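You operate a simulated robot arm through the tools that you are given. There is no shell and no other tool.

The job below is to be done with a simulated two-armed robot. You get a single attempt, and the scene is never put back.

## Task
Recharge the lowest bank to 330 bar, then switch the compressor off.
Fine: stop button first; leave the panel alone.

It is judged by the outcome, as a careful person would: the job done as asked, and still so three seconds after it is handed in. It fails if anything else is knocked over, pushed out of place, dropped, spilled or broken.

## Robot
Two 7-joint arms with two-finger parallel grippers on one trunk that stands fixed in place. Base frame: the origin is at the foot of the trunk, x ahead of it, y to its left, z up. Lengths are in mm, angles in rad, forces in N, time in s.
The left shoulder is at [50, 168, 1182], the right one opposite. With the tool pointing down near the work surface each hand reaches from about 200 to 660 mm from the base axis, measured 20 degrees to its own side. Payload 1.57 kg a hand.
The tool frame of a hand sits at the grasp point between the pads (the TCP): z along the fingers, y along the line on which they close. The tips reach 30 mm beyond it. Largest opening 80 mm; finger width 17, thickness 12; the body of the gripper, 40 by 82 mm, starts 80 mm behind the TCP.
Orientation is that of the tool frame in the base frame, as a unit quaternion [w, x, y, z]. With the fingers straight down and closing along the base's y, the tool's x points along the base's -x, its y along +y and its z along -z.

## Interface
- The arms move only by the tool arm_command. It takes "left_commands", "right_commands" or both (then of equal length, played together; a hand with none holds still); each is text: rows parted by semicolons, each of 7 numbers parted by spaces: the shift along the base's x, y, z in units of 100 mm (1.0 is 100 mm), then the turn, a rotation vector about the base's x, y, z in units of 60 degrees (1.0 is 60 degrees), then the finger opening in mm, from 0 to 80. In form: tx ty tz rx ry rz claw; .... A call has 1 to 20 rows; each row is the pose to reach, as a shift and turn from the pose commanded when the call began. A call with a number of a shift or a turn outside -1 to 1 is refused whole. Rows are played at 5 a second. More than 50 mm and 0.15 rad between two rows, or a gripper value outside its range, and nothing of the call is played. A pose out of reach is approached as far as the arm can. The call stops where the force on the tool passes 40 N (or 10 N more than at its start, if that is more) or the arm is blocked; 0.2 s more then pass. The fingers move at their own pace (about 45 mm/s each) and stop on an object; they squeeze with about 22 N. The grip force told is the motor's: it shows also when the fingers shut on nothing. Time passes only in rows, and 0.2 s behind the last, so rows that repeat a pose let the fingers close. It gives the time, the measured TCP pose, the force on the tool (base axes), the opening and the grip force at its end, in the units of the frame above (readings bear some noise), with the torque about the TCP (base axes, N m) and any sound that the robot's microphone picked up, and new pictures: "pictures" is both (left out), scene, wrist or none (wrist: the cameras of the hands that moved).
- Cameras (640 x 400 px; columns grow to the right, rows downward): "scene" is now at [123.6, -25.5, 1388.1]; the picture's right is [-0.26, -0.96, 0.00], its down [-0.61, 0.17, -0.77] and it looks along [0.75, -0.20, -0.63] (base axes); focal length 311 px, centre (320, 200). "left" rides on the left gripper at [72, 7, -122] in its tool frame; the picture's right is [-0.09, 1.00, 0.00], its down [-0.84, -0.08, -0.54] and it looks along [-0.54, -0.05, 0.84] (tool axes); focal length 238 px, centre (320, 200). "right" rides on the right gripper at [72, -7, -122] in its tool frame; the picture's right is [0.09, 1.00, 0.00], its down [-0.84, 0.08, -0.54] and it looks along [-0.54, 0.05, 0.84] (tool axes); focal length 238 px, centre (320, 200). There is no depth. A picture from a camera that has moved, and an enlarged one, comes with that camera's place and axes in the base frame and with its lens.
- raise_lower(by): slides the trunk up (or, below 0, down) by that many mm; the arms and the scene camera ride with it, the base frame stays. It gives what a move gives, with no picture.
- aim_head(pan, tilt): turns the head with the scene camera to pan (to the left, within 1.396 rad either way) and tilt (down, from -0.506 to 1.204), counted from straight ahead of the robot. It gives what a move gives, and a new picture of the scene camera.
- zoom(camera, box): a new picture of the part [left, top, right, bottom] of that camera's present view, enlarged. It takes no simulated time.
- sign_off(): hands the job in; it is judged then, once.

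Nothing tells you positions but the pictures and the camera data. Unless the task says otherwise, let go and move clear before handing in.

The tools are called as name(argument=value, ...) on one line, values as JSON. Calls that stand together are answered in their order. arm_command: Moves the arms, as the interface text tells. Its arguments: {"type":"object","properties":{"left_commands":{"type":"string"},"right_commands":{"type":"string"},"pictures":{"type":"string","enum":["both","scene","wrist","none"]}},"required":[]} The other tools are called the same way: raise_lower (by) moves the trunk up or down; aim_head (pan, tilt) turns the head that bears the scene camera; zoom (camera, box) takes an enlarged picture of a part of a camera's view; sign_off () hands the job in.

At the start:

```text
time: 0.0
left_ee_pos: [459.2, 140.2, 1125.4]
left_ee_rot: [0.001, 0.0, 1.0, -0.001]
left_force: [0.3, -1.1, 0.6]
left_wrist_torque: [-0.01, 0.0, 0.02]
left_grip_width: 80.1
left_finger_force: 0.0
right_ee_pos: [474.4, -313.6, 1083.4]
right_ee_rot: [0.0, 0.0, 1.0, 0.0]
right_force: [-0.1, 0.1, 0.0]
right_wrist_torque: [0.0, 0.01, -0.03]
right_grip_width: 80.0
right_finger_force: 0.2
trunk travel left (down, up): [-350.0, 93.0]
head pan, tilt (commanded): [-0.265, 0.684]
```

scene: 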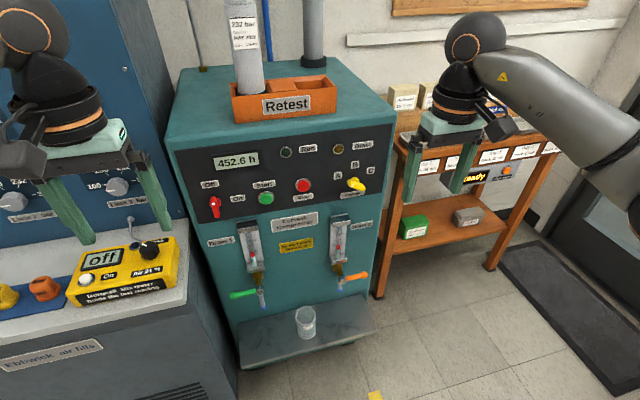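
right: 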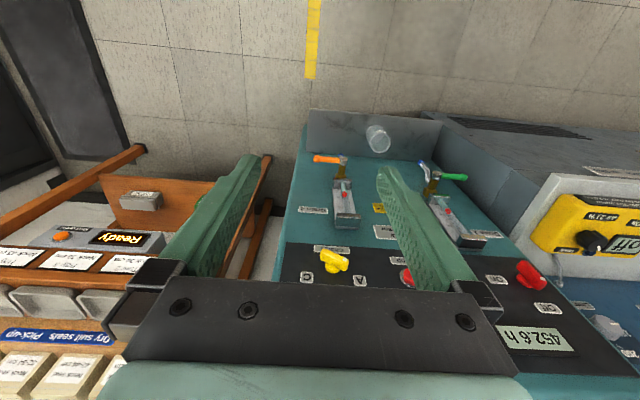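
left: 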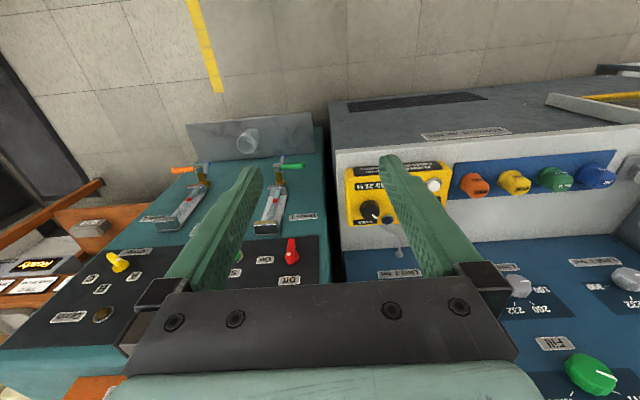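

I see a teal compressor with a panel (key-type red switch, green Start, red Stop, yellow selector A/B/C, two drain valves), a blue fill panel to the left, and a shelf to the right. I'll look around and zoom in on the labels before touching anything.

zoom(camera="scene", box=[160, 120, 400, 270])

zoom(camera="scene", box=[0, 200, 240, 350])

zoom(camera="scene", box=[200, 200, 400, 325])

zoom(camera="scene", box=[380, 70, 620, 220])

zoom(camera="scene", box=[180, 0, 380, 125])

```text
2.67 times, centred on (280, 195) of scene
camera zoom: at [123.6, -25.5, 1388.1], right [-0.26, -0.96, 0.0], down [-0.61, 0.17, -0.77], along [0.75, -0.2, -0.63], focal length 829 px, centre (427, 213)
```

zoom: 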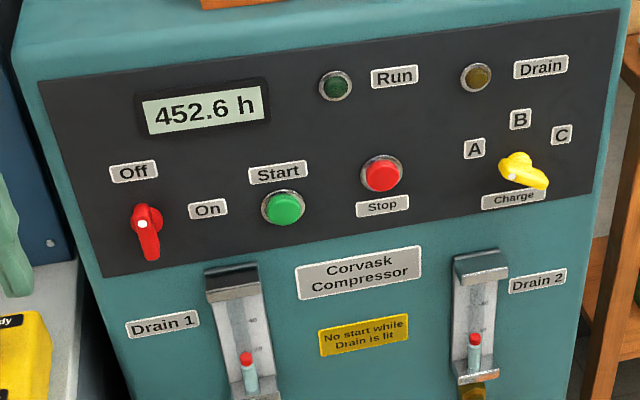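

```text
2.67 times, centred on (120, 275) of scene
camera zoom: at [123.6, -25.5, 1388.1], right [-0.26, -0.96, 0.0], down [-0.61, 0.17, -0.77], along [0.75, -0.2, -0.63], focal length 829 px, centre (853, 0)
```

zoom: 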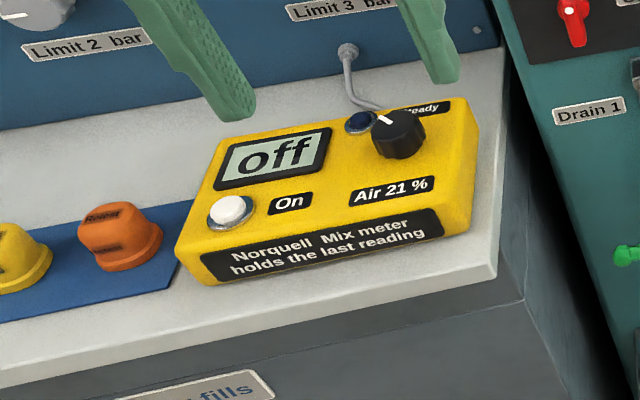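

```text
3.20 times, centred on (300, 262) of scene
camera zoom: at [123.6, -25.5, 1388.1], right [-0.26, -0.96, 0.0], down [-0.61, 0.17, -0.77], along [0.75, -0.2, -0.63], focal length 995 px, centre (384, 0)
```

zoom: 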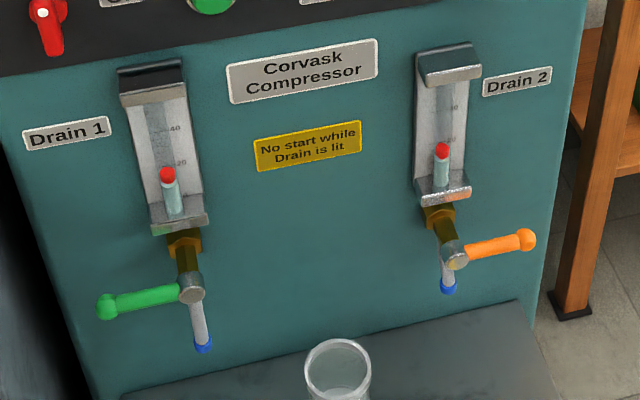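

```text
2.67 times, centred on (500, 145) of scene
camera zoom: at [123.6, -25.5, 1388.1], right [-0.26, -0.96, 0.0], down [-0.61, 0.17, -0.77], along [0.75, -0.2, -0.63], focal length 829 px, centre (-160, 347)
```

zoom: 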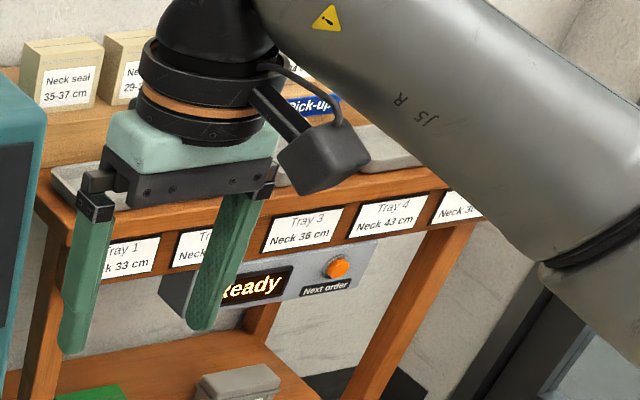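

```text
3.20 times, centred on (280, 62) of scene
camera zoom: at [123.6, -25.5, 1388.1], right [-0.26, -0.96, 0.0], down [-0.61, 0.17, -0.77], along [0.75, -0.2, -0.63], focal length 995 px, centre (448, 640)
```

zoom: 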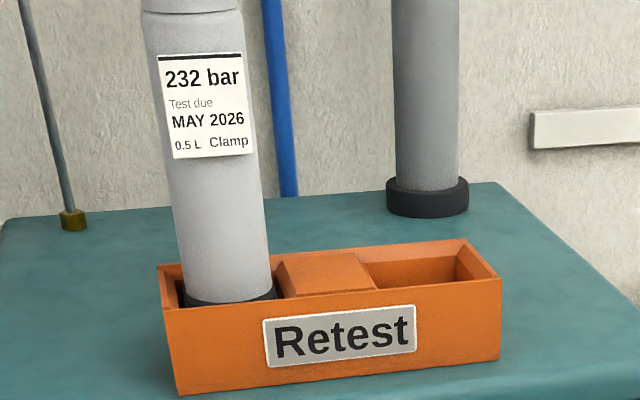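

The compressor has an Off/On red switch, Start/Stop buttons, a Charge A/B/C selector, and two drain sight glasses. I need to see the bank gauges, so I'll turn the head to the left and upward.

aim_head(pan=0.4, tilt=0.3)

```text
time: 1.0
left_ee_pos: [458.8, 139.4, 1126.2]
left_ee_rot: [0.0, 0.0, 1.0, 0.001]
left_force: [-0.7, 0.3, 0.1]
left_wrist_torque: [-0.04, -0.01, -0.01]
left_grip_width: 80.1
left_finger_force: 0.1
right_ee_pos: [474.0, -312.9, 1084.3]
right_ee_rot: [-0.001, 0.0, 1.0, 0.0]
right_force: [0.4, 0.6, 0.4]
right_wrist_torque: [-0.04, -0.01, -0.01]
right_grip_width: 79.8
right_finger_force: 0.0
trunk travel left (down, up): [-350.0, 93.0]
head pan, tilt (commanded): [0.4, 0.3]
camera scene: at [127.1, 33.2, 1422.8], right [0.39, -0.92, 0.0], down [-0.27, -0.12, -0.96], along [0.88, 0.37, -0.3], focal length 311 px, centre (320, 200)
```

scene: 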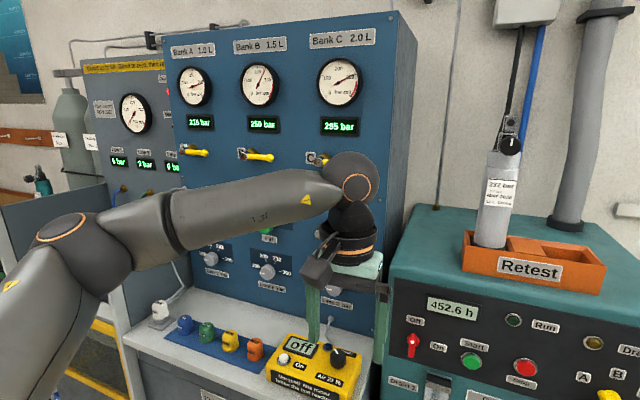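

zoom(camera="scene", box=[160, 20, 384, 160])

zoom(camera="scene", box=[70, 50, 230, 150])

zoom(camera="scene", box=[160, 110, 400, 260])

aim_head(pan=0.9, tilt=0.3)

```text
2.86 times, centred on (272, 90) of scene
camera zoom: at [127.1, 33.2, 1422.8], right [0.39, -0.92, 0.0], down [-0.27, -0.12, -0.96], along [0.88, 0.37, -0.3], focal length 888 px, centre (457, 514)
```

zoom: 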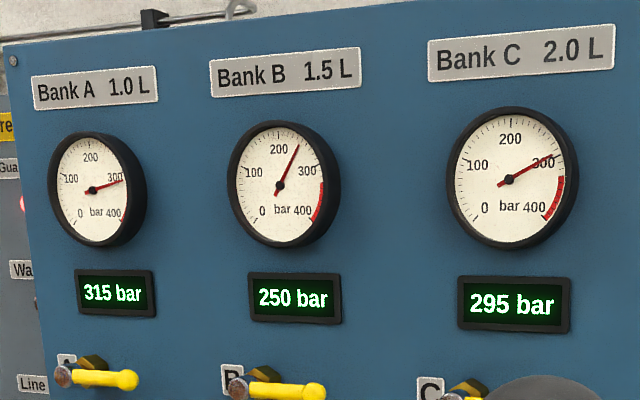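

```text
4.00 times, centred on (150, 100) of scene
camera zoom: at [127.1, 33.2, 1422.8], right [0.39, -0.92, 0.0], down [-0.27, -0.12, -0.96], along [0.88, 0.37, -0.3], focal length 1244 px, centre (1000, 600)
```

zoom: 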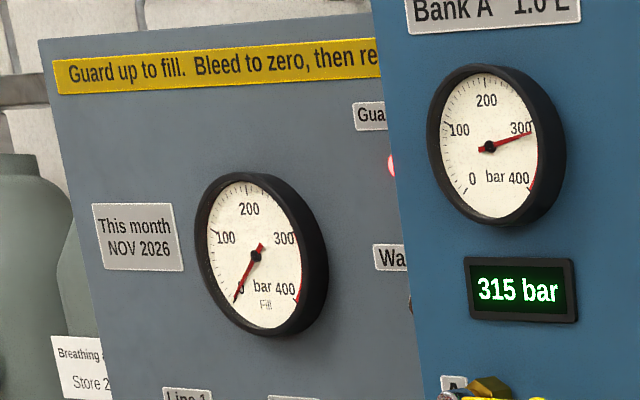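

```text
2.67 times, centred on (280, 185) of scene
camera zoom: at [127.1, 33.2, 1422.8], right [0.39, -0.92, 0.0], down [-0.27, -0.12, -0.96], along [0.88, 0.37, -0.3], focal length 829 px, centre (427, 240)
```

zoom: 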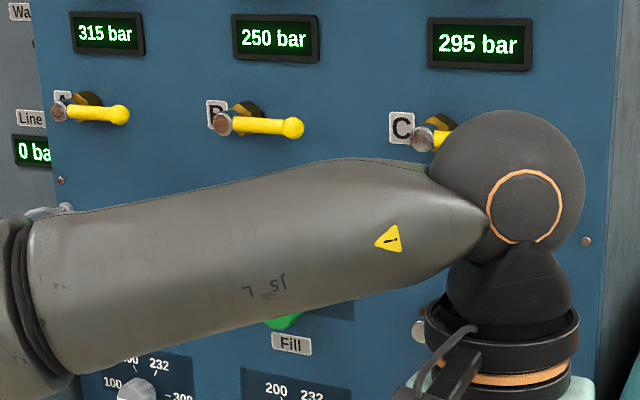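

```text
time: 2.0
left_ee_pos: [458.8, 140.3, 1126.6]
left_ee_rot: [-0.001, 0.0, 1.0, 0.0]
left_force: [0.0, 0.2, 0.1]
left_wrist_torque: [0.02, 0.01, -0.01]
left_grip_width: 80.2
left_finger_force: 0.0
right_ee_pos: [473.9, -313.2, 1082.0]
right_ee_rot: [0.0, 0.0, 1.0, 0.0]
right_force: [0.6, -0.1, -0.3]
right_wrist_torque: [0.0, -0.01, -0.01]
right_grip_width: 80.0
right_finger_force: 0.1
trunk travel left (down, up): [-350.0, 93.0]
head pan, tilt (commanded): [0.901, 0.3]
camera scene: at [99.1, 70.0, 1422.9], right [0.78, -0.62, 0.0], down [-0.18, -0.23, -0.96], along [0.59, 0.75, -0.3], focal length 311 px, centre (320, 200)
```

scene: 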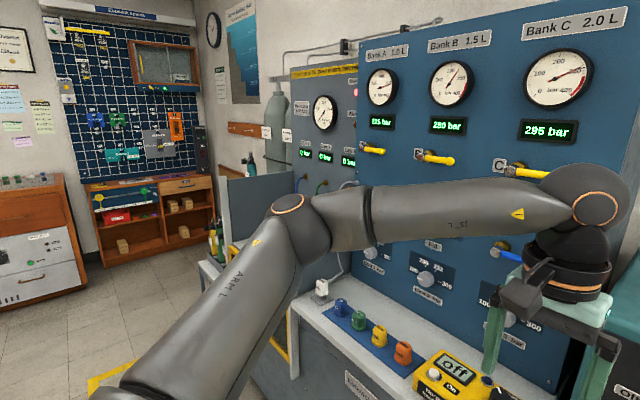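

Bank B reads 250 bar — the lowest. I'll look for posted instructions on the walls and the rest of the panel.

zoom(camera="scene", box=[0, 0, 160, 180])

zoom(camera="scene", box=[200, 0, 360, 190])

zoom(camera="scene", box=[80, 160, 320, 310])

zoom(camera="scene", box=[300, 230, 620, 400])

aim_head(pan=-0.9, tilt=0.3)

```text
2.22 times, centred on (80, 90) of scene
camera zoom: at [99.1, 70.0, 1422.9], right [0.78, -0.62, 0.0], down [-0.18, -0.23, -0.96], along [0.59, 0.75, -0.3], focal length 691 px, centre (853, 444)
```

zoom: 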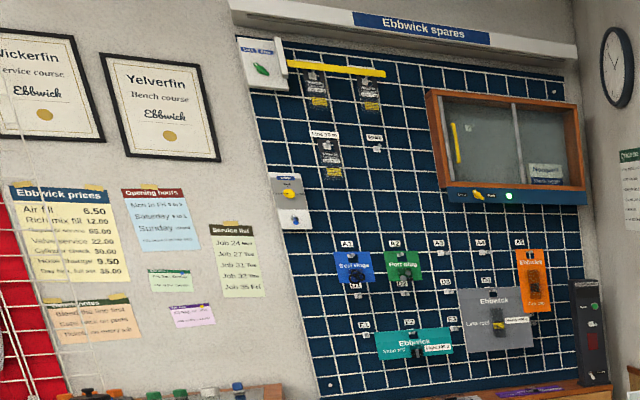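

```text
2.11 times, centred on (280, 95) of scene
camera zoom: at [99.1, 70.0, 1422.9], right [0.78, -0.62, 0.0], down [-0.18, -0.23, -0.96], along [0.59, 0.75, -0.3], focal length 655 px, centre (404, 421)
```

zoom: 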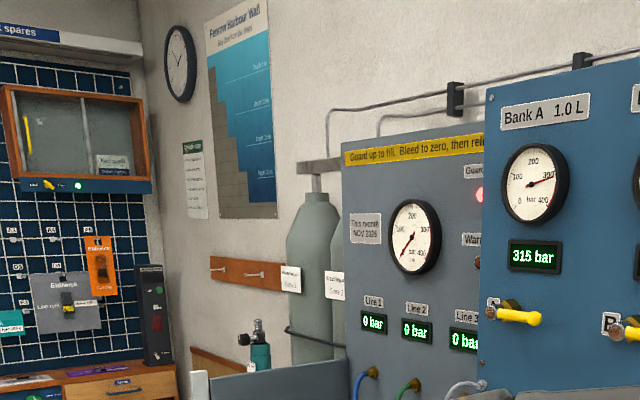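

```text
2.67 times, centred on (200, 235) of scene
camera zoom: at [99.1, 70.0, 1422.9], right [0.78, -0.62, 0.0], down [-0.18, -0.23, -0.96], along [0.59, 0.75, -0.3], focal length 829 px, centre (640, 107)
```

zoom: 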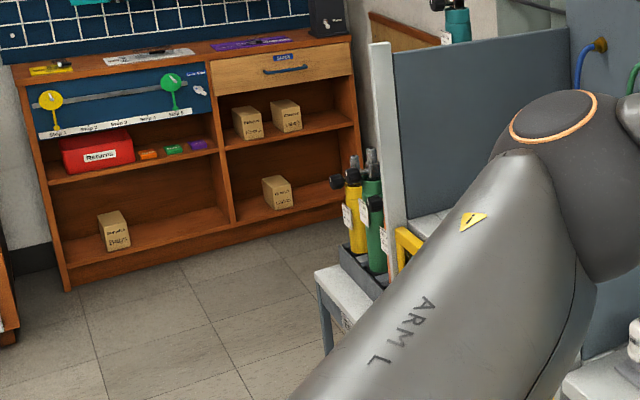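

```text
2.00 times, centred on (460, 315) of scene
camera zoom: at [99.1, 70.0, 1422.9], right [0.78, -0.62, 0.0], down [-0.18, -0.23, -0.96], along [0.59, 0.75, -0.3], focal length 622 px, centre (40, -30)
```

zoom: 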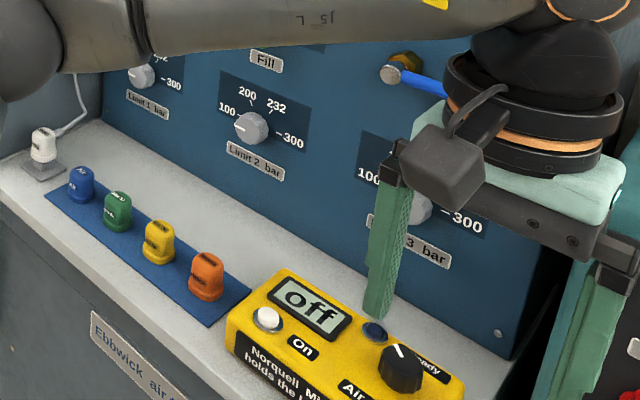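

```text
time: 3.8
left_ee_pos: [459.4, 139.8, 1126.6]
left_ee_rot: [0.001, 0.0, 1.0, 0.0]
left_force: [0.4, -0.6, 0.0]
left_wrist_torque: [-0.06, -0.02, 0.03]
left_grip_width: 80.1
left_finger_force: 0.0
right_ee_pos: [474.0, -313.2, 1084.5]
right_ee_rot: [0.0, 0.0, 1.0, 0.0]
right_force: [0.4, 0.2, -0.4]
right_wrist_torque: [-0.01, 0.0, 0.02]
right_grip_width: 79.9
right_finger_force: 0.0
trunk travel left (down, up): [-350.0, 93.0]
head pan, tilt (commanded): [-0.901, 0.3]
camera scene: at [99.1, -76.2, 1422.9], right [-0.78, -0.62, 0.0], down [-0.18, 0.23, -0.96], along [0.59, -0.75, -0.3], focal length 311 px, centre (320, 200)
```

scene: 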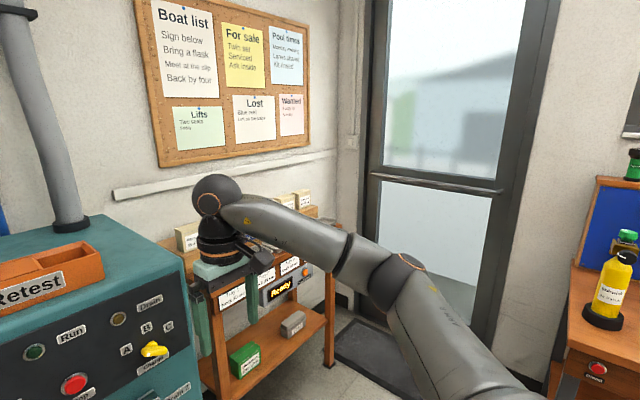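

Nothing here is about the compressor. I'll read the small notes on the left wall once more, then look closely at the compressor controls.

aim_head(pan=1.3, tilt=0.2)

zoom(camera="scene", box=[100, 60, 300, 200])

zoom(camera="scene", box=[200, 120, 320, 190])

```text
time: 5.8
left_ee_pos: [459.6, 140.3, 1126.0]
left_ee_rot: [0.0, 0.001, 1.0, 0.0]
left_force: [-0.5, 0.0, 0.2]
left_wrist_torque: [0.01, 0.01, -0.03]
left_grip_width: 80.0
left_finger_force: 0.0
right_ee_pos: [473.4, -314.4, 1084.5]
right_ee_rot: [0.0, 0.0, 1.0, 0.0]
right_force: [-0.4, -0.1, 0.6]
right_wrist_torque: [0.01, 0.01, -0.02]
right_grip_width: 80.1
right_finger_force: 0.0
trunk travel left (down, up): [-350.0, 93.0]
head pan, tilt (commanded): [1.3, 0.201]
camera scene: at [66.0, 86.7, 1432.2], right [0.96, -0.27, 0.0], down [-0.05, -0.19, -0.98], along [0.26, 0.94, -0.2], focal length 311 px, centre (320, 200)
```

scene: 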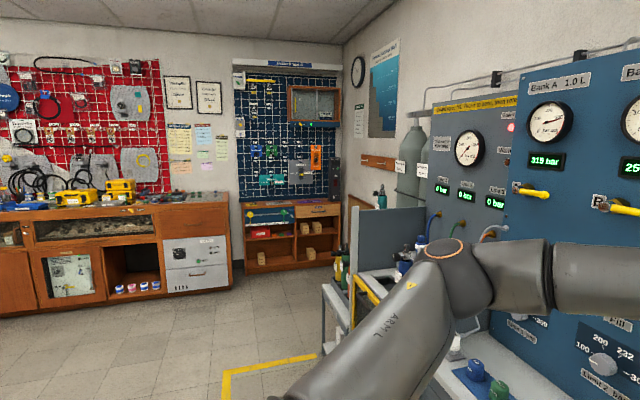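

```text
2.86 times, centred on (200, 130) of scene
camera zoom: at [66.0, 86.7, 1432.2], right [0.96, -0.27, 0.0], down [-0.05, -0.19, -0.98], along [0.26, 0.94, -0.2], focal length 888 px, centre (663, 400)
```

zoom: 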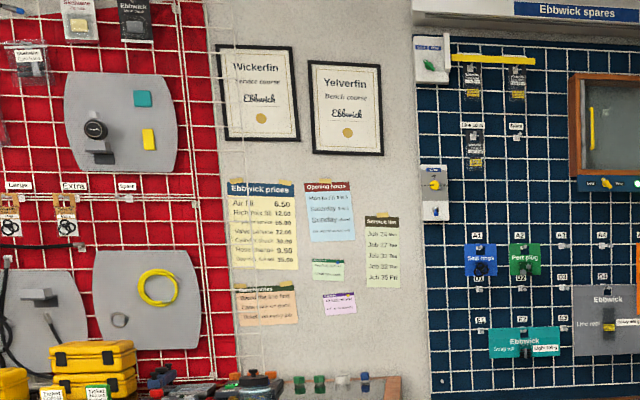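

```text
5.33 times, centred on (260, 155) of scene
camera zoom: at [66.0, 86.7, 1432.2], right [0.96, -0.27, 0.0], down [-0.05, -0.19, -0.98], along [0.26, 0.94, -0.2], focal length 1659 px, centre (640, 440)
```

zoom: 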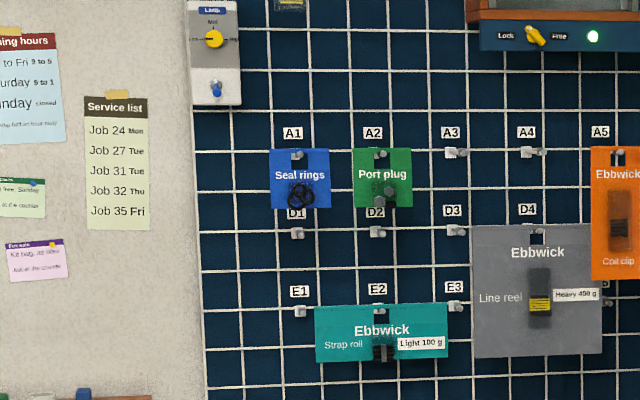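

No compressor instructions elsewhere. Now I'll aim the head back at the compressor for detailed views of the switch and selector positions.

aim_head(pan=-0.2, tilt=0.6)

zoom(camera="scene", box=[310, 160, 410, 222])

zoom(camera="scene", box=[180, 180, 310, 261])

zoom(camera="right", box=[280, 180, 440, 300])

zoom(camera="left", box=[40, 200, 340, 340])

```text
time: 7.4
left_ee_pos: [458.9, 141.0, 1127.0]
left_ee_rot: [0.0, 0.0, 1.0, 0.0]
left_force: [0.3, -0.5, -0.2]
left_wrist_torque: [-0.01, -0.01, -0.02]
left_grip_width: 79.8
left_finger_force: 0.0
right_ee_pos: [473.6, -312.7, 1083.2]
right_ee_rot: [0.0, 0.001, 1.0, -0.001]
right_force: [0.1, 0.6, -0.4]
right_wrist_torque: [0.0, 0.02, -0.01]
right_grip_width: 80.2
right_finger_force: 0.1
trunk travel left (down, up): [-350.0, 93.0]
head pan, tilt (commanded): [-0.201, 0.6]
camera scene: at [127.7, -20.7, 1395.4], right [-0.2, -0.98, 0.0], down [-0.55, 0.11, -0.83], along [0.81, -0.16, -0.56], focal length 311 px, centre (320, 200)
```

scene: 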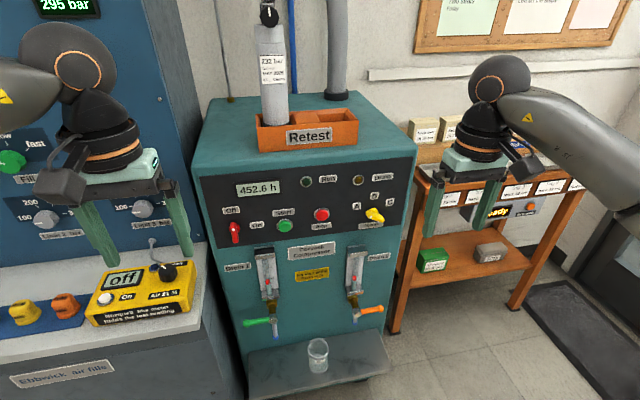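

```text
6.40 times, centred on (360, 191) of scene
camera zoom: at [127.7, -20.7, 1395.4], right [-0.2, -0.98, 0.0], down [-0.55, 0.11, -0.83], along [0.81, -0.16, -0.56], focal length 1990 px, centre (64, 258)
```

zoom: 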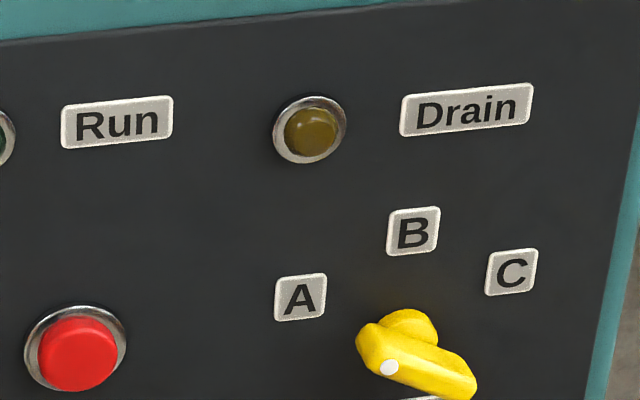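

```text
4.92 times, centred on (245, 220) of scene
camera zoom: at [127.7, -20.7, 1395.4], right [-0.2, -0.98, 0.0], down [-0.55, 0.11, -0.83], along [0.81, -0.16, -0.56], focal length 1531 px, centre (689, 99)
```

zoom: 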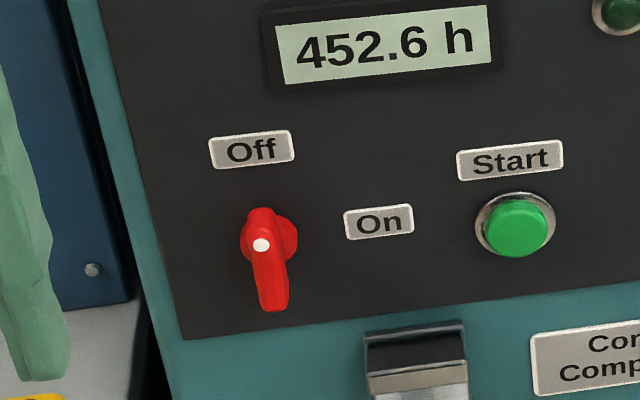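

```text
3.33 times, centred on (360, 240) of right
camera zoom: at [402.4, -319.4, 1206.5], right [-0.09, 1.0, 0.0], down [0.84, 0.08, 0.54], along [0.54, 0.05, -0.84], focal length 794 px, centre (187, 67)
```

zoom: 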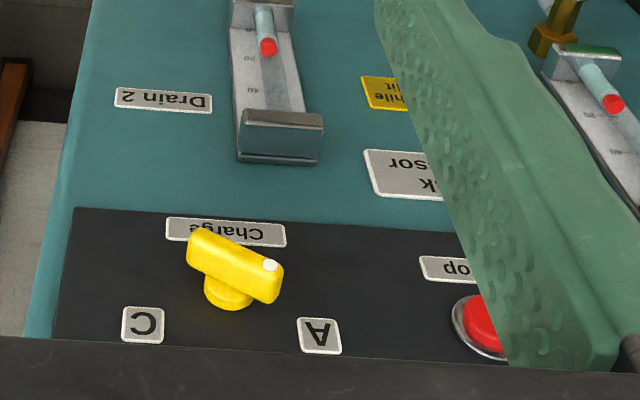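

```text
2.13 times, centred on (190, 270) of left
camera zoom: at [386.2, 147.0, 1249.1], right [0.09, 1.0, 0.0], down [0.84, -0.08, 0.54], along [0.54, -0.05, -0.84], focal length 508 px, centre (597, 51)
```

zoom: 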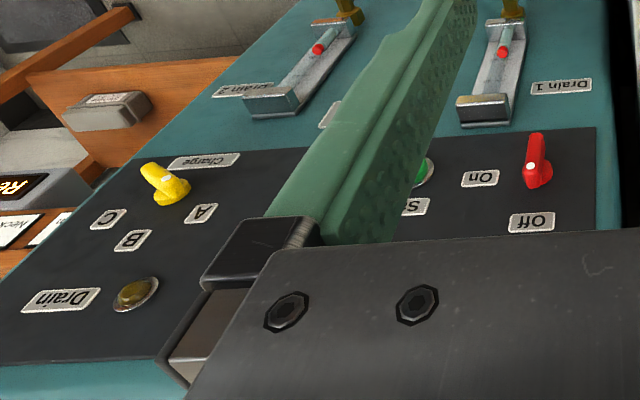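

Bank B is the target; the selector's white dot points at A and the red switch's dot points at Off, both on a face about x≈715. I'll swing both hands so the fingers point forward (toward the panel), well clear of it.

arm_command(left_commands="0 -0.05 -0.1 0 -0.125 0 80; 0 -0.1 -0.2 0 -0.25 0 80; 0 -0.15 -0.3 0 -0.375 0 80; 0 -0.2 -0.4 0 -0.5 0 80; 0 -0.25 -0.5 0 -0.625 0 80; 0 -0.3 -0.6 0 -0.75 0 80; 0 -0.35 -0.7 0 -0.875 0 80; 0 -0.4 -0.8 0 -1.0 0 80", right_commands="0 0.05 -0.1 0 -0.125 0 80; 0 0.1 -0.2 0 -0.25 0 80; 0 0.15 -0.3 0 -0.375 0 80; 0 0.2 -0.4 0 -0.5 0 80; 0 0.25 -0.5 0 -0.625 0 80; 0 0.3 -0.6 0 -0.75 0 80; 0 0.35 -0.7 0 -0.875 0 80; 0 0.4 -0.8 0 -1.0 0 80")

```text
time: 9.2
left_ee_pos: [458.1, 99.7, 1045.4]
left_ee_rot: [0.5, 0.0, 0.866, 0.0]
left_force: [0.4, 0.2, 0.6]
left_wrist_torque: [0.02, 0.0, 0.02]
left_grip_width: 80.1
left_finger_force: 0.0
right_ee_pos: [474.4, -273.9, 1003.9]
right_ee_rot: [0.501, 0.0, 0.865, 0.001]
right_force: [0.2, -0.8, 0.2]
right_wrist_torque: [0.0, 0.0, -0.01]
right_grip_width: 80.2
right_finger_force: 0.0
trunk travel left (down, up): [-350.0, 93.0]
head pan, tilt (commanded): [-0.201, 0.6]
camera scene: at [127.8, -20.9, 1395.5], right [-0.2, -0.98, 0.0], down [-0.55, 0.11, -0.82], along [0.81, -0.16, -0.57], focal length 311 px, centre (320, 200)
camera right: at [332.3, -279.4, 1003.0], right [-0.05, 1.0, -0.08], down [-0.05, 0.08, 1.0], along [1.0, 0.05, 0.05], focal length 238 px, centre (320, 200)
camera left: at [316.3, 106.9, 1046.1], right [0.05, 1.0, 0.08], down [-0.05, -0.08, 1.0], along [1.0, -0.05, 0.05], focal length 238 px, centre (320, 200)
```

scene: 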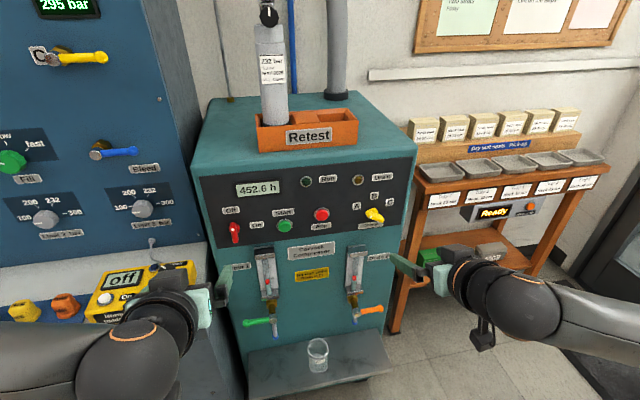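
right: 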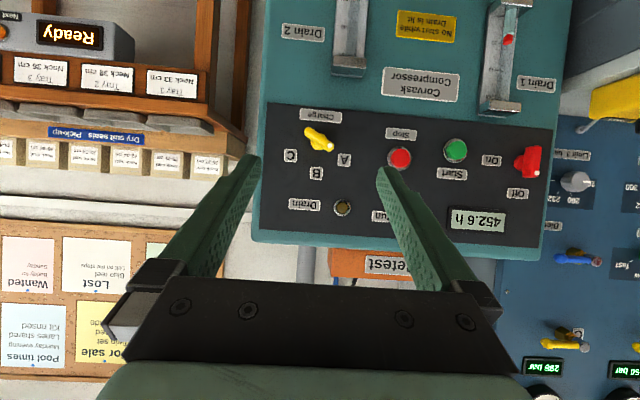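
left: 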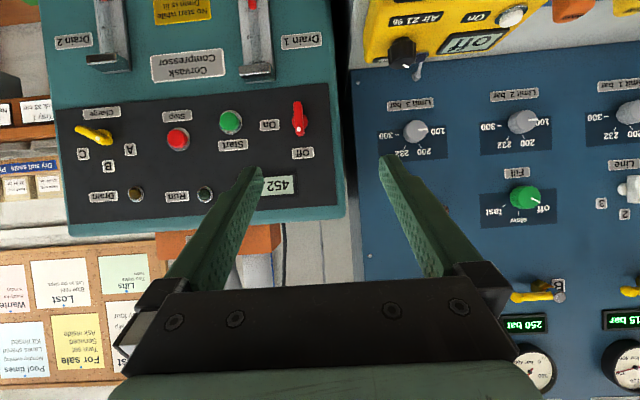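

Both wrist cameras now face the panel almost squarely. I'll zoom for precise measurement of the controls.

zoom(camera="right", box=[250, 90, 410, 190])

zoom(camera="right", box=[400, 110, 560, 260])

zoom(camera="left", box=[190, 80, 350, 230])

zoom(camera="left", box=[50, 80, 210, 230])

zoom(camera="scene", box=[180, 150, 420, 350])

```text
4.00 times, centred on (330, 140) of right
camera zoom: at [332.3, -279.4, 1003.0], right [-0.05, 1.0, -0.08], down [-0.05, 0.08, 1.0], along [1.0, 0.05, 0.05], focal length 953 px, centre (280, 440)
```

zoom: 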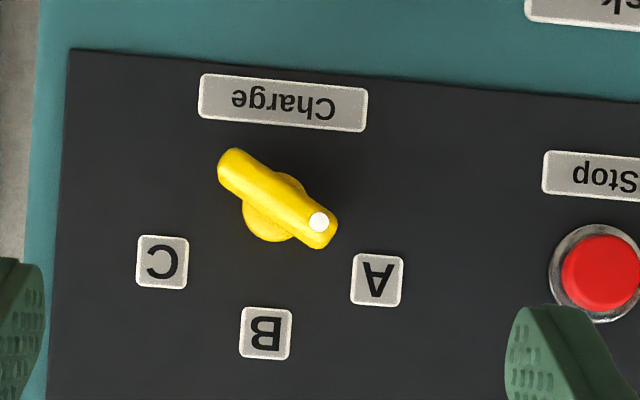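

```text
2.67 times, centred on (480, 185) of right
camera zoom: at [332.3, -279.4, 1003.0], right [-0.05, 1.0, -0.08], down [-0.05, 0.08, 1.0], along [1.0, 0.05, 0.05], focal length 636 px, centre (-107, 240)
```

zoom: 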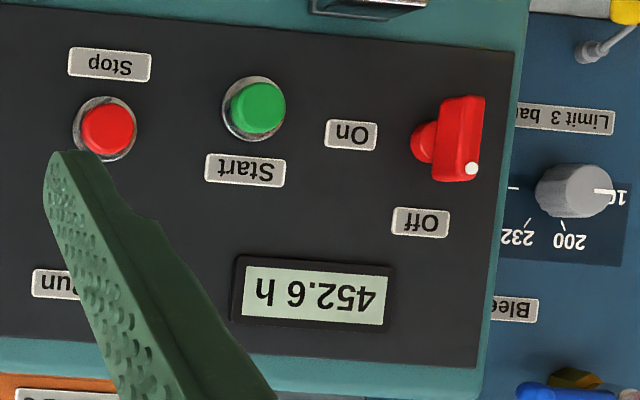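

```text
2.67 times, centred on (270, 155) of left
camera zoom: at [316.3, 106.9, 1046.1], right [0.05, 1.0, 0.08], down [-0.05, -0.08, 1.0], along [1.0, -0.05, 0.05], focal length 636 px, centre (453, 320)
```

zoom: 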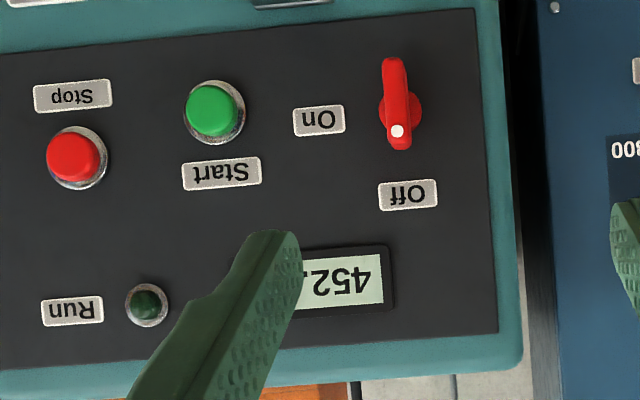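

```text
2.67 times, centred on (130, 155) of left
camera zoom: at [316.3, 106.9, 1046.1], right [0.05, 1.0, 0.08], down [-0.05, -0.08, 1.0], along [1.0, -0.05, 0.05], focal length 636 px, centre (827, 320)
```

zoom: 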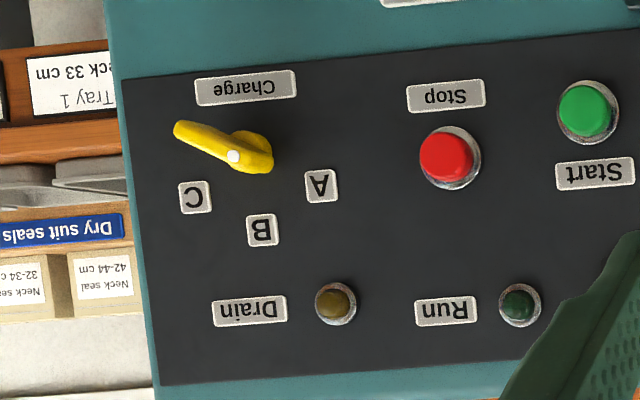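

```text
2.00 times, centred on (300, 250) of scene
camera zoom: at [127.8, -20.9, 1395.5], right [-0.2, -0.98, 0.0], down [-0.55, 0.11, -0.82], along [0.81, -0.16, -0.57], focal length 622 px, centre (360, 100)
```

zoom: 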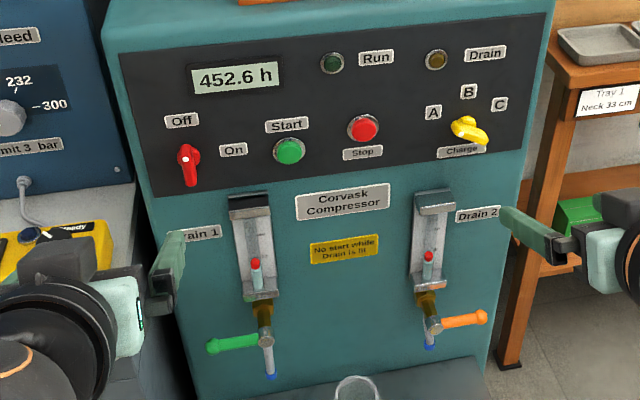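

Triangulating both wrist views: red switch pivot ≈ [·, 66, 934.5] with bar face x≈684; selector pivot ≈ [·, −270, 929.5], bar face x≈682; Start ≈ [711, −50, 924], Stop ≈ [711, −140, 944]; the panel is at x≈713 with no yaw. Next I finish turning the hands forward and line them up with the switch and selector, short of contact.

arm_command(left_commands="0.1 -0.06 -0.2 0 -0.1 0 60; 0.2 -0.13 -0.4 0 -0.2 0 60; 0.3 -0.2 -0.6 0 -0.3 0 60; 0.4 -0.27 -0.8 0 -0.4 0 60; 0.5 -0.34 -1.0 0 -0.5 0 60; 0.5 -0.34 -1.0 0 -0.5 0 60", right_commands="0.15 0 -0.15 0 -0.1 0 60; 0.3 0.01 -0.3 0 -0.2 0 60; 0.45 0.02 -0.45 0 -0.3 0 60; 0.6 0.03 -0.6 0 -0.4 0 60; 0.75 0.035 -0.744 0 -0.5 0 60; 0.75 0.035 -0.744 0 -0.5 0 60")

```text
time: 10.6
left_ee_pos: [493.9, 29.0, 976.3]
left_ee_rot: [0.707, -0.002, 0.707, 0.001]
left_force: [-1.6, 0.1, 0.6]
left_wrist_torque: [-0.02, 0.03, 0.01]
left_grip_width: 59.8
left_finger_force: 0.0
left hand out of reach, approached as far as the arm can: row 4, 5, 6
right_ee_pos: [550.5, -327.8, 937.9]
right_ee_rot: [0.706, -0.007, 0.708, 0.02]
right_force: [0.0, -0.3, 0.4]
right_wrist_torque: [-0.05, 0.08, 0.05]
right_grip_width: 60.0
right_finger_force: 0.0
right hand out of reach, approached as far as the arm can: row 1, 2, 3, 4, 5, 6
trunk travel left (down, up): [-350.0, 93.0]
head pan, tilt (commanded): [-0.201, 0.6]
camera scene: at [126.0, -20.3, 1395.8], right [-0.2, -0.98, 0.0], down [-0.55, 0.11, -0.83], along [0.81, -0.16, -0.56], focal length 311 px, centre (320, 200)
camera right: at [429.2, -337.1, 866.6], right [-0.04, 1.0, -0.08], down [-0.54, 0.04, 0.84], along [0.84, 0.07, 0.54], focal length 238 px, centre (320, 200)
camera left: at [371.9, 36.2, 906.0], right [0.0, 1.0, 0.09], down [-0.54, -0.08, 0.84], along [0.84, -0.05, 0.54], focal length 238 px, centre (320, 200)
```

scene: 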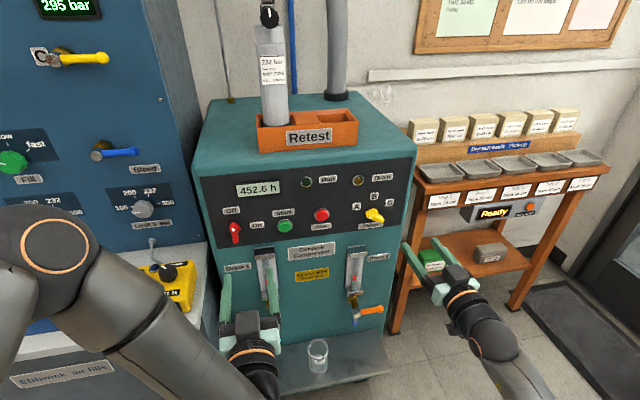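
right: 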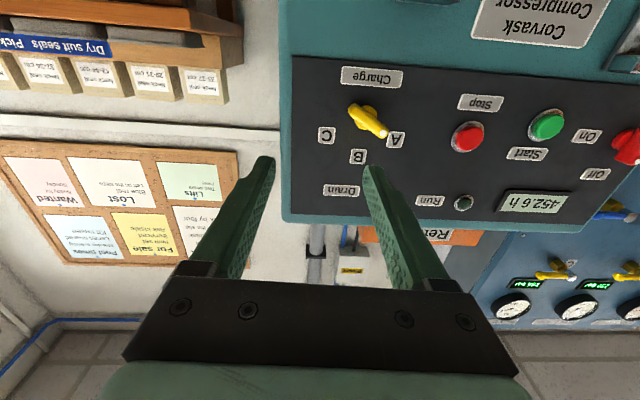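
left: 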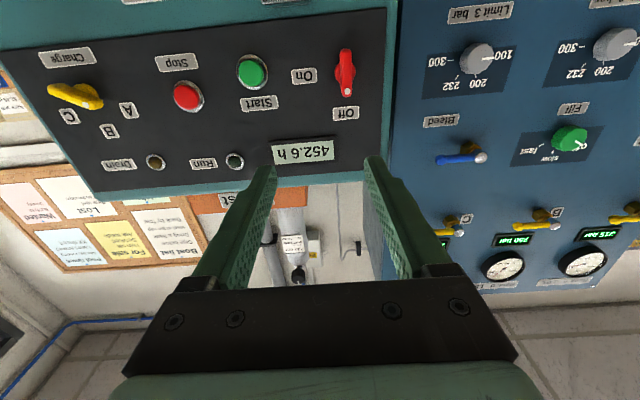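

The hands are forward-facing but the arms came up against joint limits while folded this close. I'll try pushing farther forward, where the arms are less folded, and see how the reach changes.

arm_command(left_commands="0.15 0 0 0 0 0 60; 0.3 0 0 0 0 0 60; 0.45 0 0 0 0 0 60; 0.45 0 0 0 0 0 60", right_commands="0.15 0 0 0 0 0 60; 0.3 0 0 0 0 0 60; 0.45 0 0 0 0 0 60; 0.45 0 0 0 0 0 60", pictures="scene")

```text
time: 11.6
left_ee_pos: [538.4, 20.8, 984.0]
left_ee_rot: [0.706, -0.003, 0.708, 0.002]
left_force: [0.4, -0.4, -0.4]
left_wrist_torque: [0.0, 0.01, 0.03]
left_grip_width: 60.1
left_finger_force: 0.0
left hand out of reach, approached as far as the arm can: row 1, 2, 3, 4
right_ee_pos: [596.8, -345.0, 939.1]
right_ee_rot: [0.707, -0.001, 0.708, 0.006]
right_force: [0.4, -0.3, 0.2]
right_wrist_torque: [0.0, 0.02, -0.05]
right_grip_width: 60.3
right_finger_force: 0.0
right hand out of reach, approached as far as the arm can: row 1, 2, 3, 4
trunk travel left (down, up): [-350.0, 93.0]
head pan, tilt (commanded): [-0.201, 0.6]
camera scene: at [127.7, -20.8, 1395.4], right [-0.2, -0.98, 0.0], down [-0.55, 0.11, -0.83], along [0.81, -0.16, -0.56], focal length 311 px, centre (320, 200)
```

scene: 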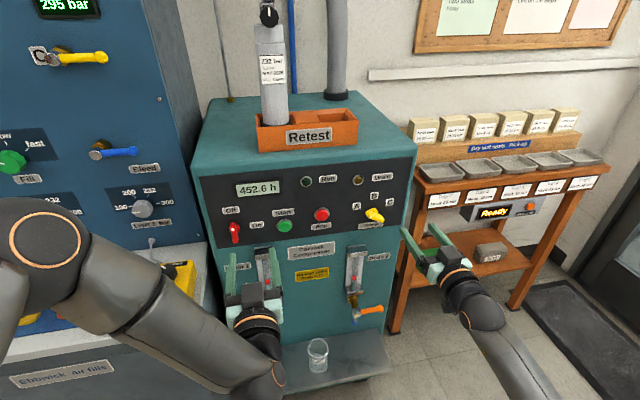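

The limit seems to be the arm geometry: shoulders are well above the panel controls. I'll lower the trunk so the controls are nearer shoulder height; the hands are in clear air in front of the machine.

raise_lower(by=-120)

arm_command(left_commands="0 0 0.1 0 0 0 60; 0 0 0.2 0 0 0 60; 0 0 0.2 0 0 0 60", right_commands="0 0 0.1 0 0 0 60; 0 0 0.2 0 0 0 60; 0 0 0.2 0 0 0 60")

```text
time: 13.1
left_ee_pos: [538.9, 20.4, 863.5]
left_ee_rot: [0.706, -0.002, 0.708, 0.002]
left_force: [0.2, 0.6, -0.2]
left_wrist_torque: [-0.03, -0.04, -0.01]
left_grip_width: 60.1
left_finger_force: 0.0
right_ee_pos: [596.3, -345.2, 818.9]
right_ee_rot: [0.707, -0.003, 0.707, 0.005]
right_force: [0.5, 0.0, -0.6]
right_wrist_torque: [0.0, -0.01, -0.02]
right_grip_width: 60.1
right_finger_force: 0.1
trunk travel left (down, up): [-230.0, 213.0]
head pan, tilt (commanded): [-0.201, 0.6]
```

```text
time: 13.9
left_ee_pos: [538.1, 20.2, 884.9]
left_ee_rot: [0.706, -0.002, 0.708, 0.002]
left_force: [0.2, -0.3, 0.5]
left_wrist_torque: [0.01, 0.01, -0.01]
left_grip_width: 60.1
left_finger_force: 0.0
right_ee_pos: [597.3, -343.9, 839.2]
right_ee_rot: [0.707, -0.002, 0.707, 0.006]
right_force: [0.1, 0.3, 0.7]
right_wrist_torque: [-0.03, 0.01, -0.02]
right_grip_width: 60.0
right_finger_force: 0.1
trunk travel left (down, up): [-230.0, 213.0]
head pan, tilt (commanded): [-0.201, 0.6]
camera scene: at [127.7, -20.7, 1275.4], right [-0.2, -0.98, 0.0], down [-0.55, 0.11, -0.83], along [0.81, -0.16, -0.56], focal length 311 px, centre (320, 200)
camera right: at [475.3, -351.2, 768.4], right [-0.01, 1.0, -0.09], down [-0.54, 0.07, 0.84], along [0.84, 0.06, 0.54], focal length 238 px, centre (320, 200)
camera left: at [415.2, 27.2, 814.0], right [0.0, 1.0, 0.09], down [-0.54, -0.08, 0.84], along [0.84, -0.05, 0.54], focal length 238 px, centre (320, 200)
```

scene: 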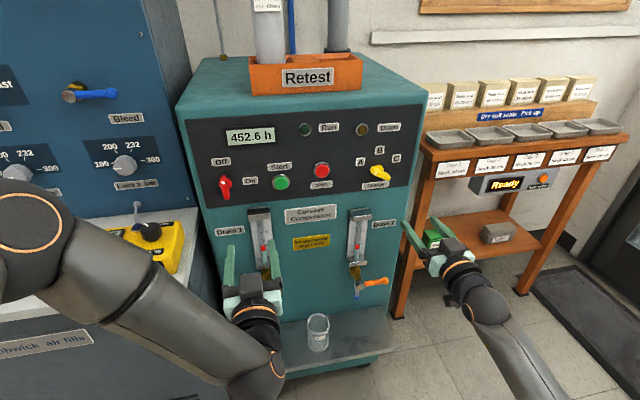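
right: 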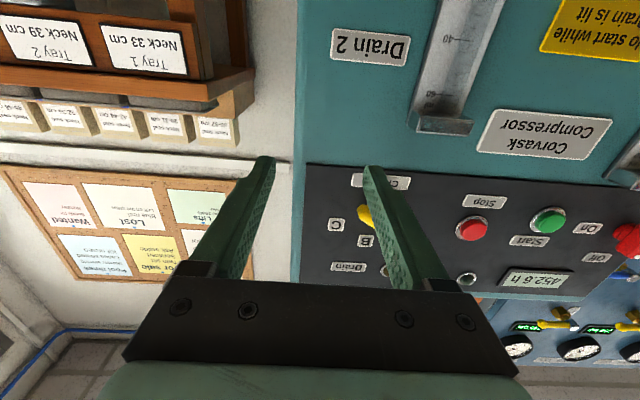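
left: 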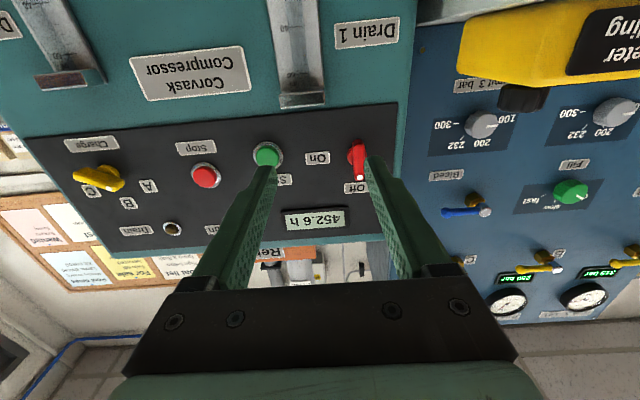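

With the trunk lower, the arms now follow commands without limits. I'll bring each hand in line with its control: left at the red switch, right at the yellow selector.

arm_command(left_commands="0.1 0.11 0.12 0 0 0 60; 0.2 0.23 0.25 0 0 0 60; 0.3 0.34 0.37 0 0 0 60; 0.4 0.46 0.49 0 0 0 60; 0.6 0.46 0.49 0 0 0 60; 0.6 0.46 0.49 0 0 0 60", right_commands="0 0.18 0.22 0 0 0 60; 0 0.37 0.45 0 0 0 60; 0 0.55 0.67 0 0 0 60; 0 0.735 0.9 0 0 0 60; 0 0.735 0.9 0 0 0 60; 0 0.735 0.9 0 0 0 60")

```text
time: 15.3
left_ee_pos: [597.1, 58.4, 938.2]
left_ee_rot: [0.704, -0.003, 0.71, 0.003]
left_force: [0.9, 0.0, 0.3]
left_wrist_torque: [-0.02, 0.02, 0.02]
left_grip_width: 60.1
left_finger_force: 0.2
left hand out of reach, approached as far as the arm can: row 4, 5, 6
right_ee_pos: [594.4, -313.4, 928.2]
right_ee_rot: [0.705, -0.01, 0.709, 0.017]
right_force: [0.1, -0.9, 0.0]
right_wrist_torque: [-0.01, 0.01, 0.02]
right_grip_width: 60.0
right_finger_force: 0.1
right hand out of reach, approached as far as the arm can: row 1, 2, 3, 4, 5, 6
trunk travel left (down, up): [-230.0, 213.0]
head pan, tilt (commanded): [-0.201, 0.6]
camera scene: at [127.8, -20.8, 1275.4], right [-0.2, -0.98, 0.0], down [-0.55, 0.11, -0.83], along [0.81, -0.16, -0.57], focal length 311 px, centre (320, 200)
camera right: at [472.8, -323.3, 856.9], right [-0.04, 1.0, -0.08], down [-0.54, 0.05, 0.84], along [0.84, 0.07, 0.54], focal length 238 px, centre (320, 200)
camera left: at [472.6, 64.5, 868.2], right [-0.01, 1.0, 0.09], down [-0.53, -0.08, 0.84], along [0.85, -0.04, 0.53], focal length 238 px, centre (320, 200)
```

scene: 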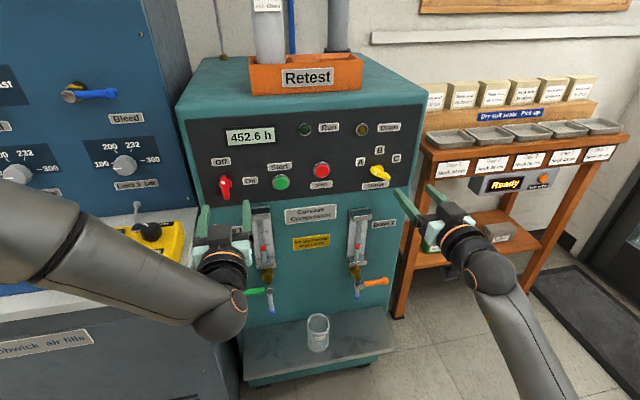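
right: 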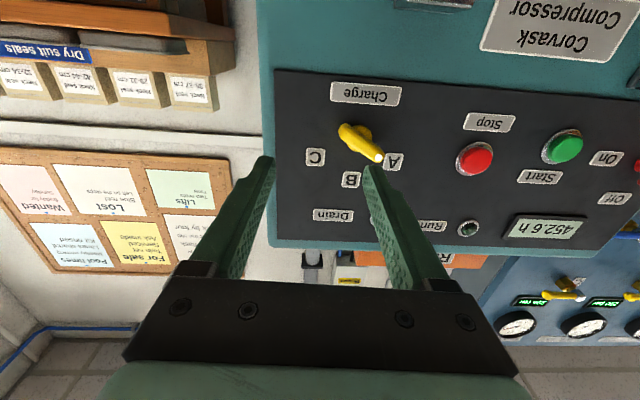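
left: 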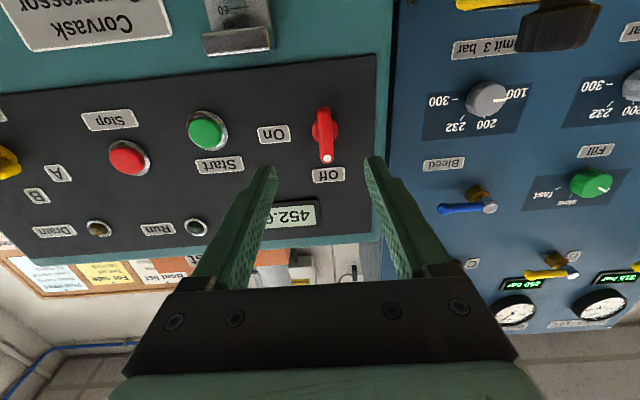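

The left hand is nearly in line; the right one is stopped short in y by a joint limit. I need the right gripper rolled −60° anyway to match the selector bar, so I'll roll it that way while moving inward and see if that frees the joint.

arm_command(right_commands="0 0.05 0 -0.1 0 0 60; 0 0.1 0 -0.2 0 0 60; 0 0.15 0 -0.3 0 0 60; 0 0.2 0 -0.4 0 0 60; 0 0.25 0 -0.5 0 0 60; 0 0.3 0 -0.6 0 0 60; 0 0.35 0 -0.7 0 0 60; 0 0.43 0 -0.8 0 0 60; 0 0.43 0 -0.9 0 0 60; 0 0.43 0 -1.0 0 0 60; 0 0.43 0 -1.0 0 0 60")

```text
time: 17.7
left_ee_pos: [595.5, 58.7, 936.9]
left_ee_rot: [0.704, -0.004, 0.71, 0.004]
left_force: [-0.3, 0.2, -0.7]
left_wrist_torque: [-0.01, 0.0, -0.02]
left_grip_width: 60.2
left_finger_force: 0.1
right_ee_pos: [543.9, -409.9, 1029.3]
right_ee_rot: [0.6, -0.366, 0.634, -0.323]
right_force: [0.3, 0.4, -1.0]
right_wrist_torque: [0.02, 0.02, 0.02]
right_grip_width: 59.9
right_finger_force: 0.0
right hand out of reach, approached as far as the arm can: row 1, 2, 3, 4, 5, 6, 7, 8, 9, 10, 11
trunk travel left (down, up): [-230.0, 213.0]
head pan, tilt (commanded): [-0.201, 0.6]
camera scene: at [128.0, -20.4, 1275.4], right [-0.2, -0.98, 0.0], down [-0.55, 0.11, -0.83], along [0.81, -0.16, -0.56], focal length 311 px, centre (320, 200)
camera right: at [422.0, -477.5, 1007.2], right [-0.08, 0.44, -0.89], down [-0.54, 0.74, 0.41], along [0.84, 0.51, 0.18], focal length 238 px, centre (320, 200)
```

scene: 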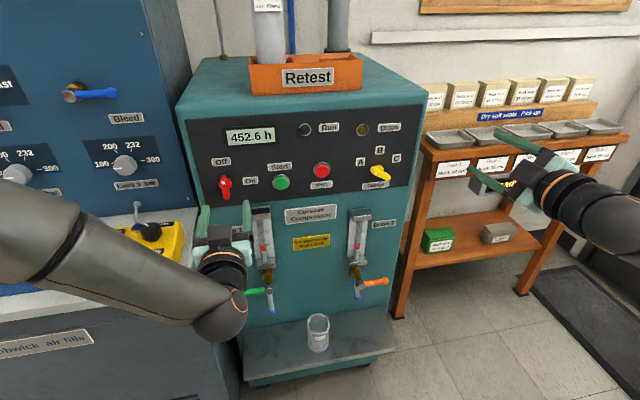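
right: 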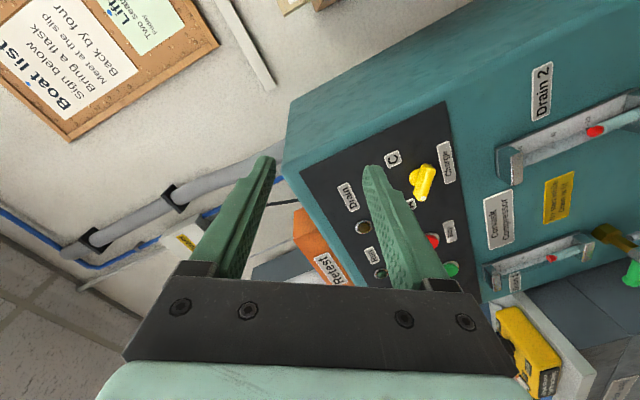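

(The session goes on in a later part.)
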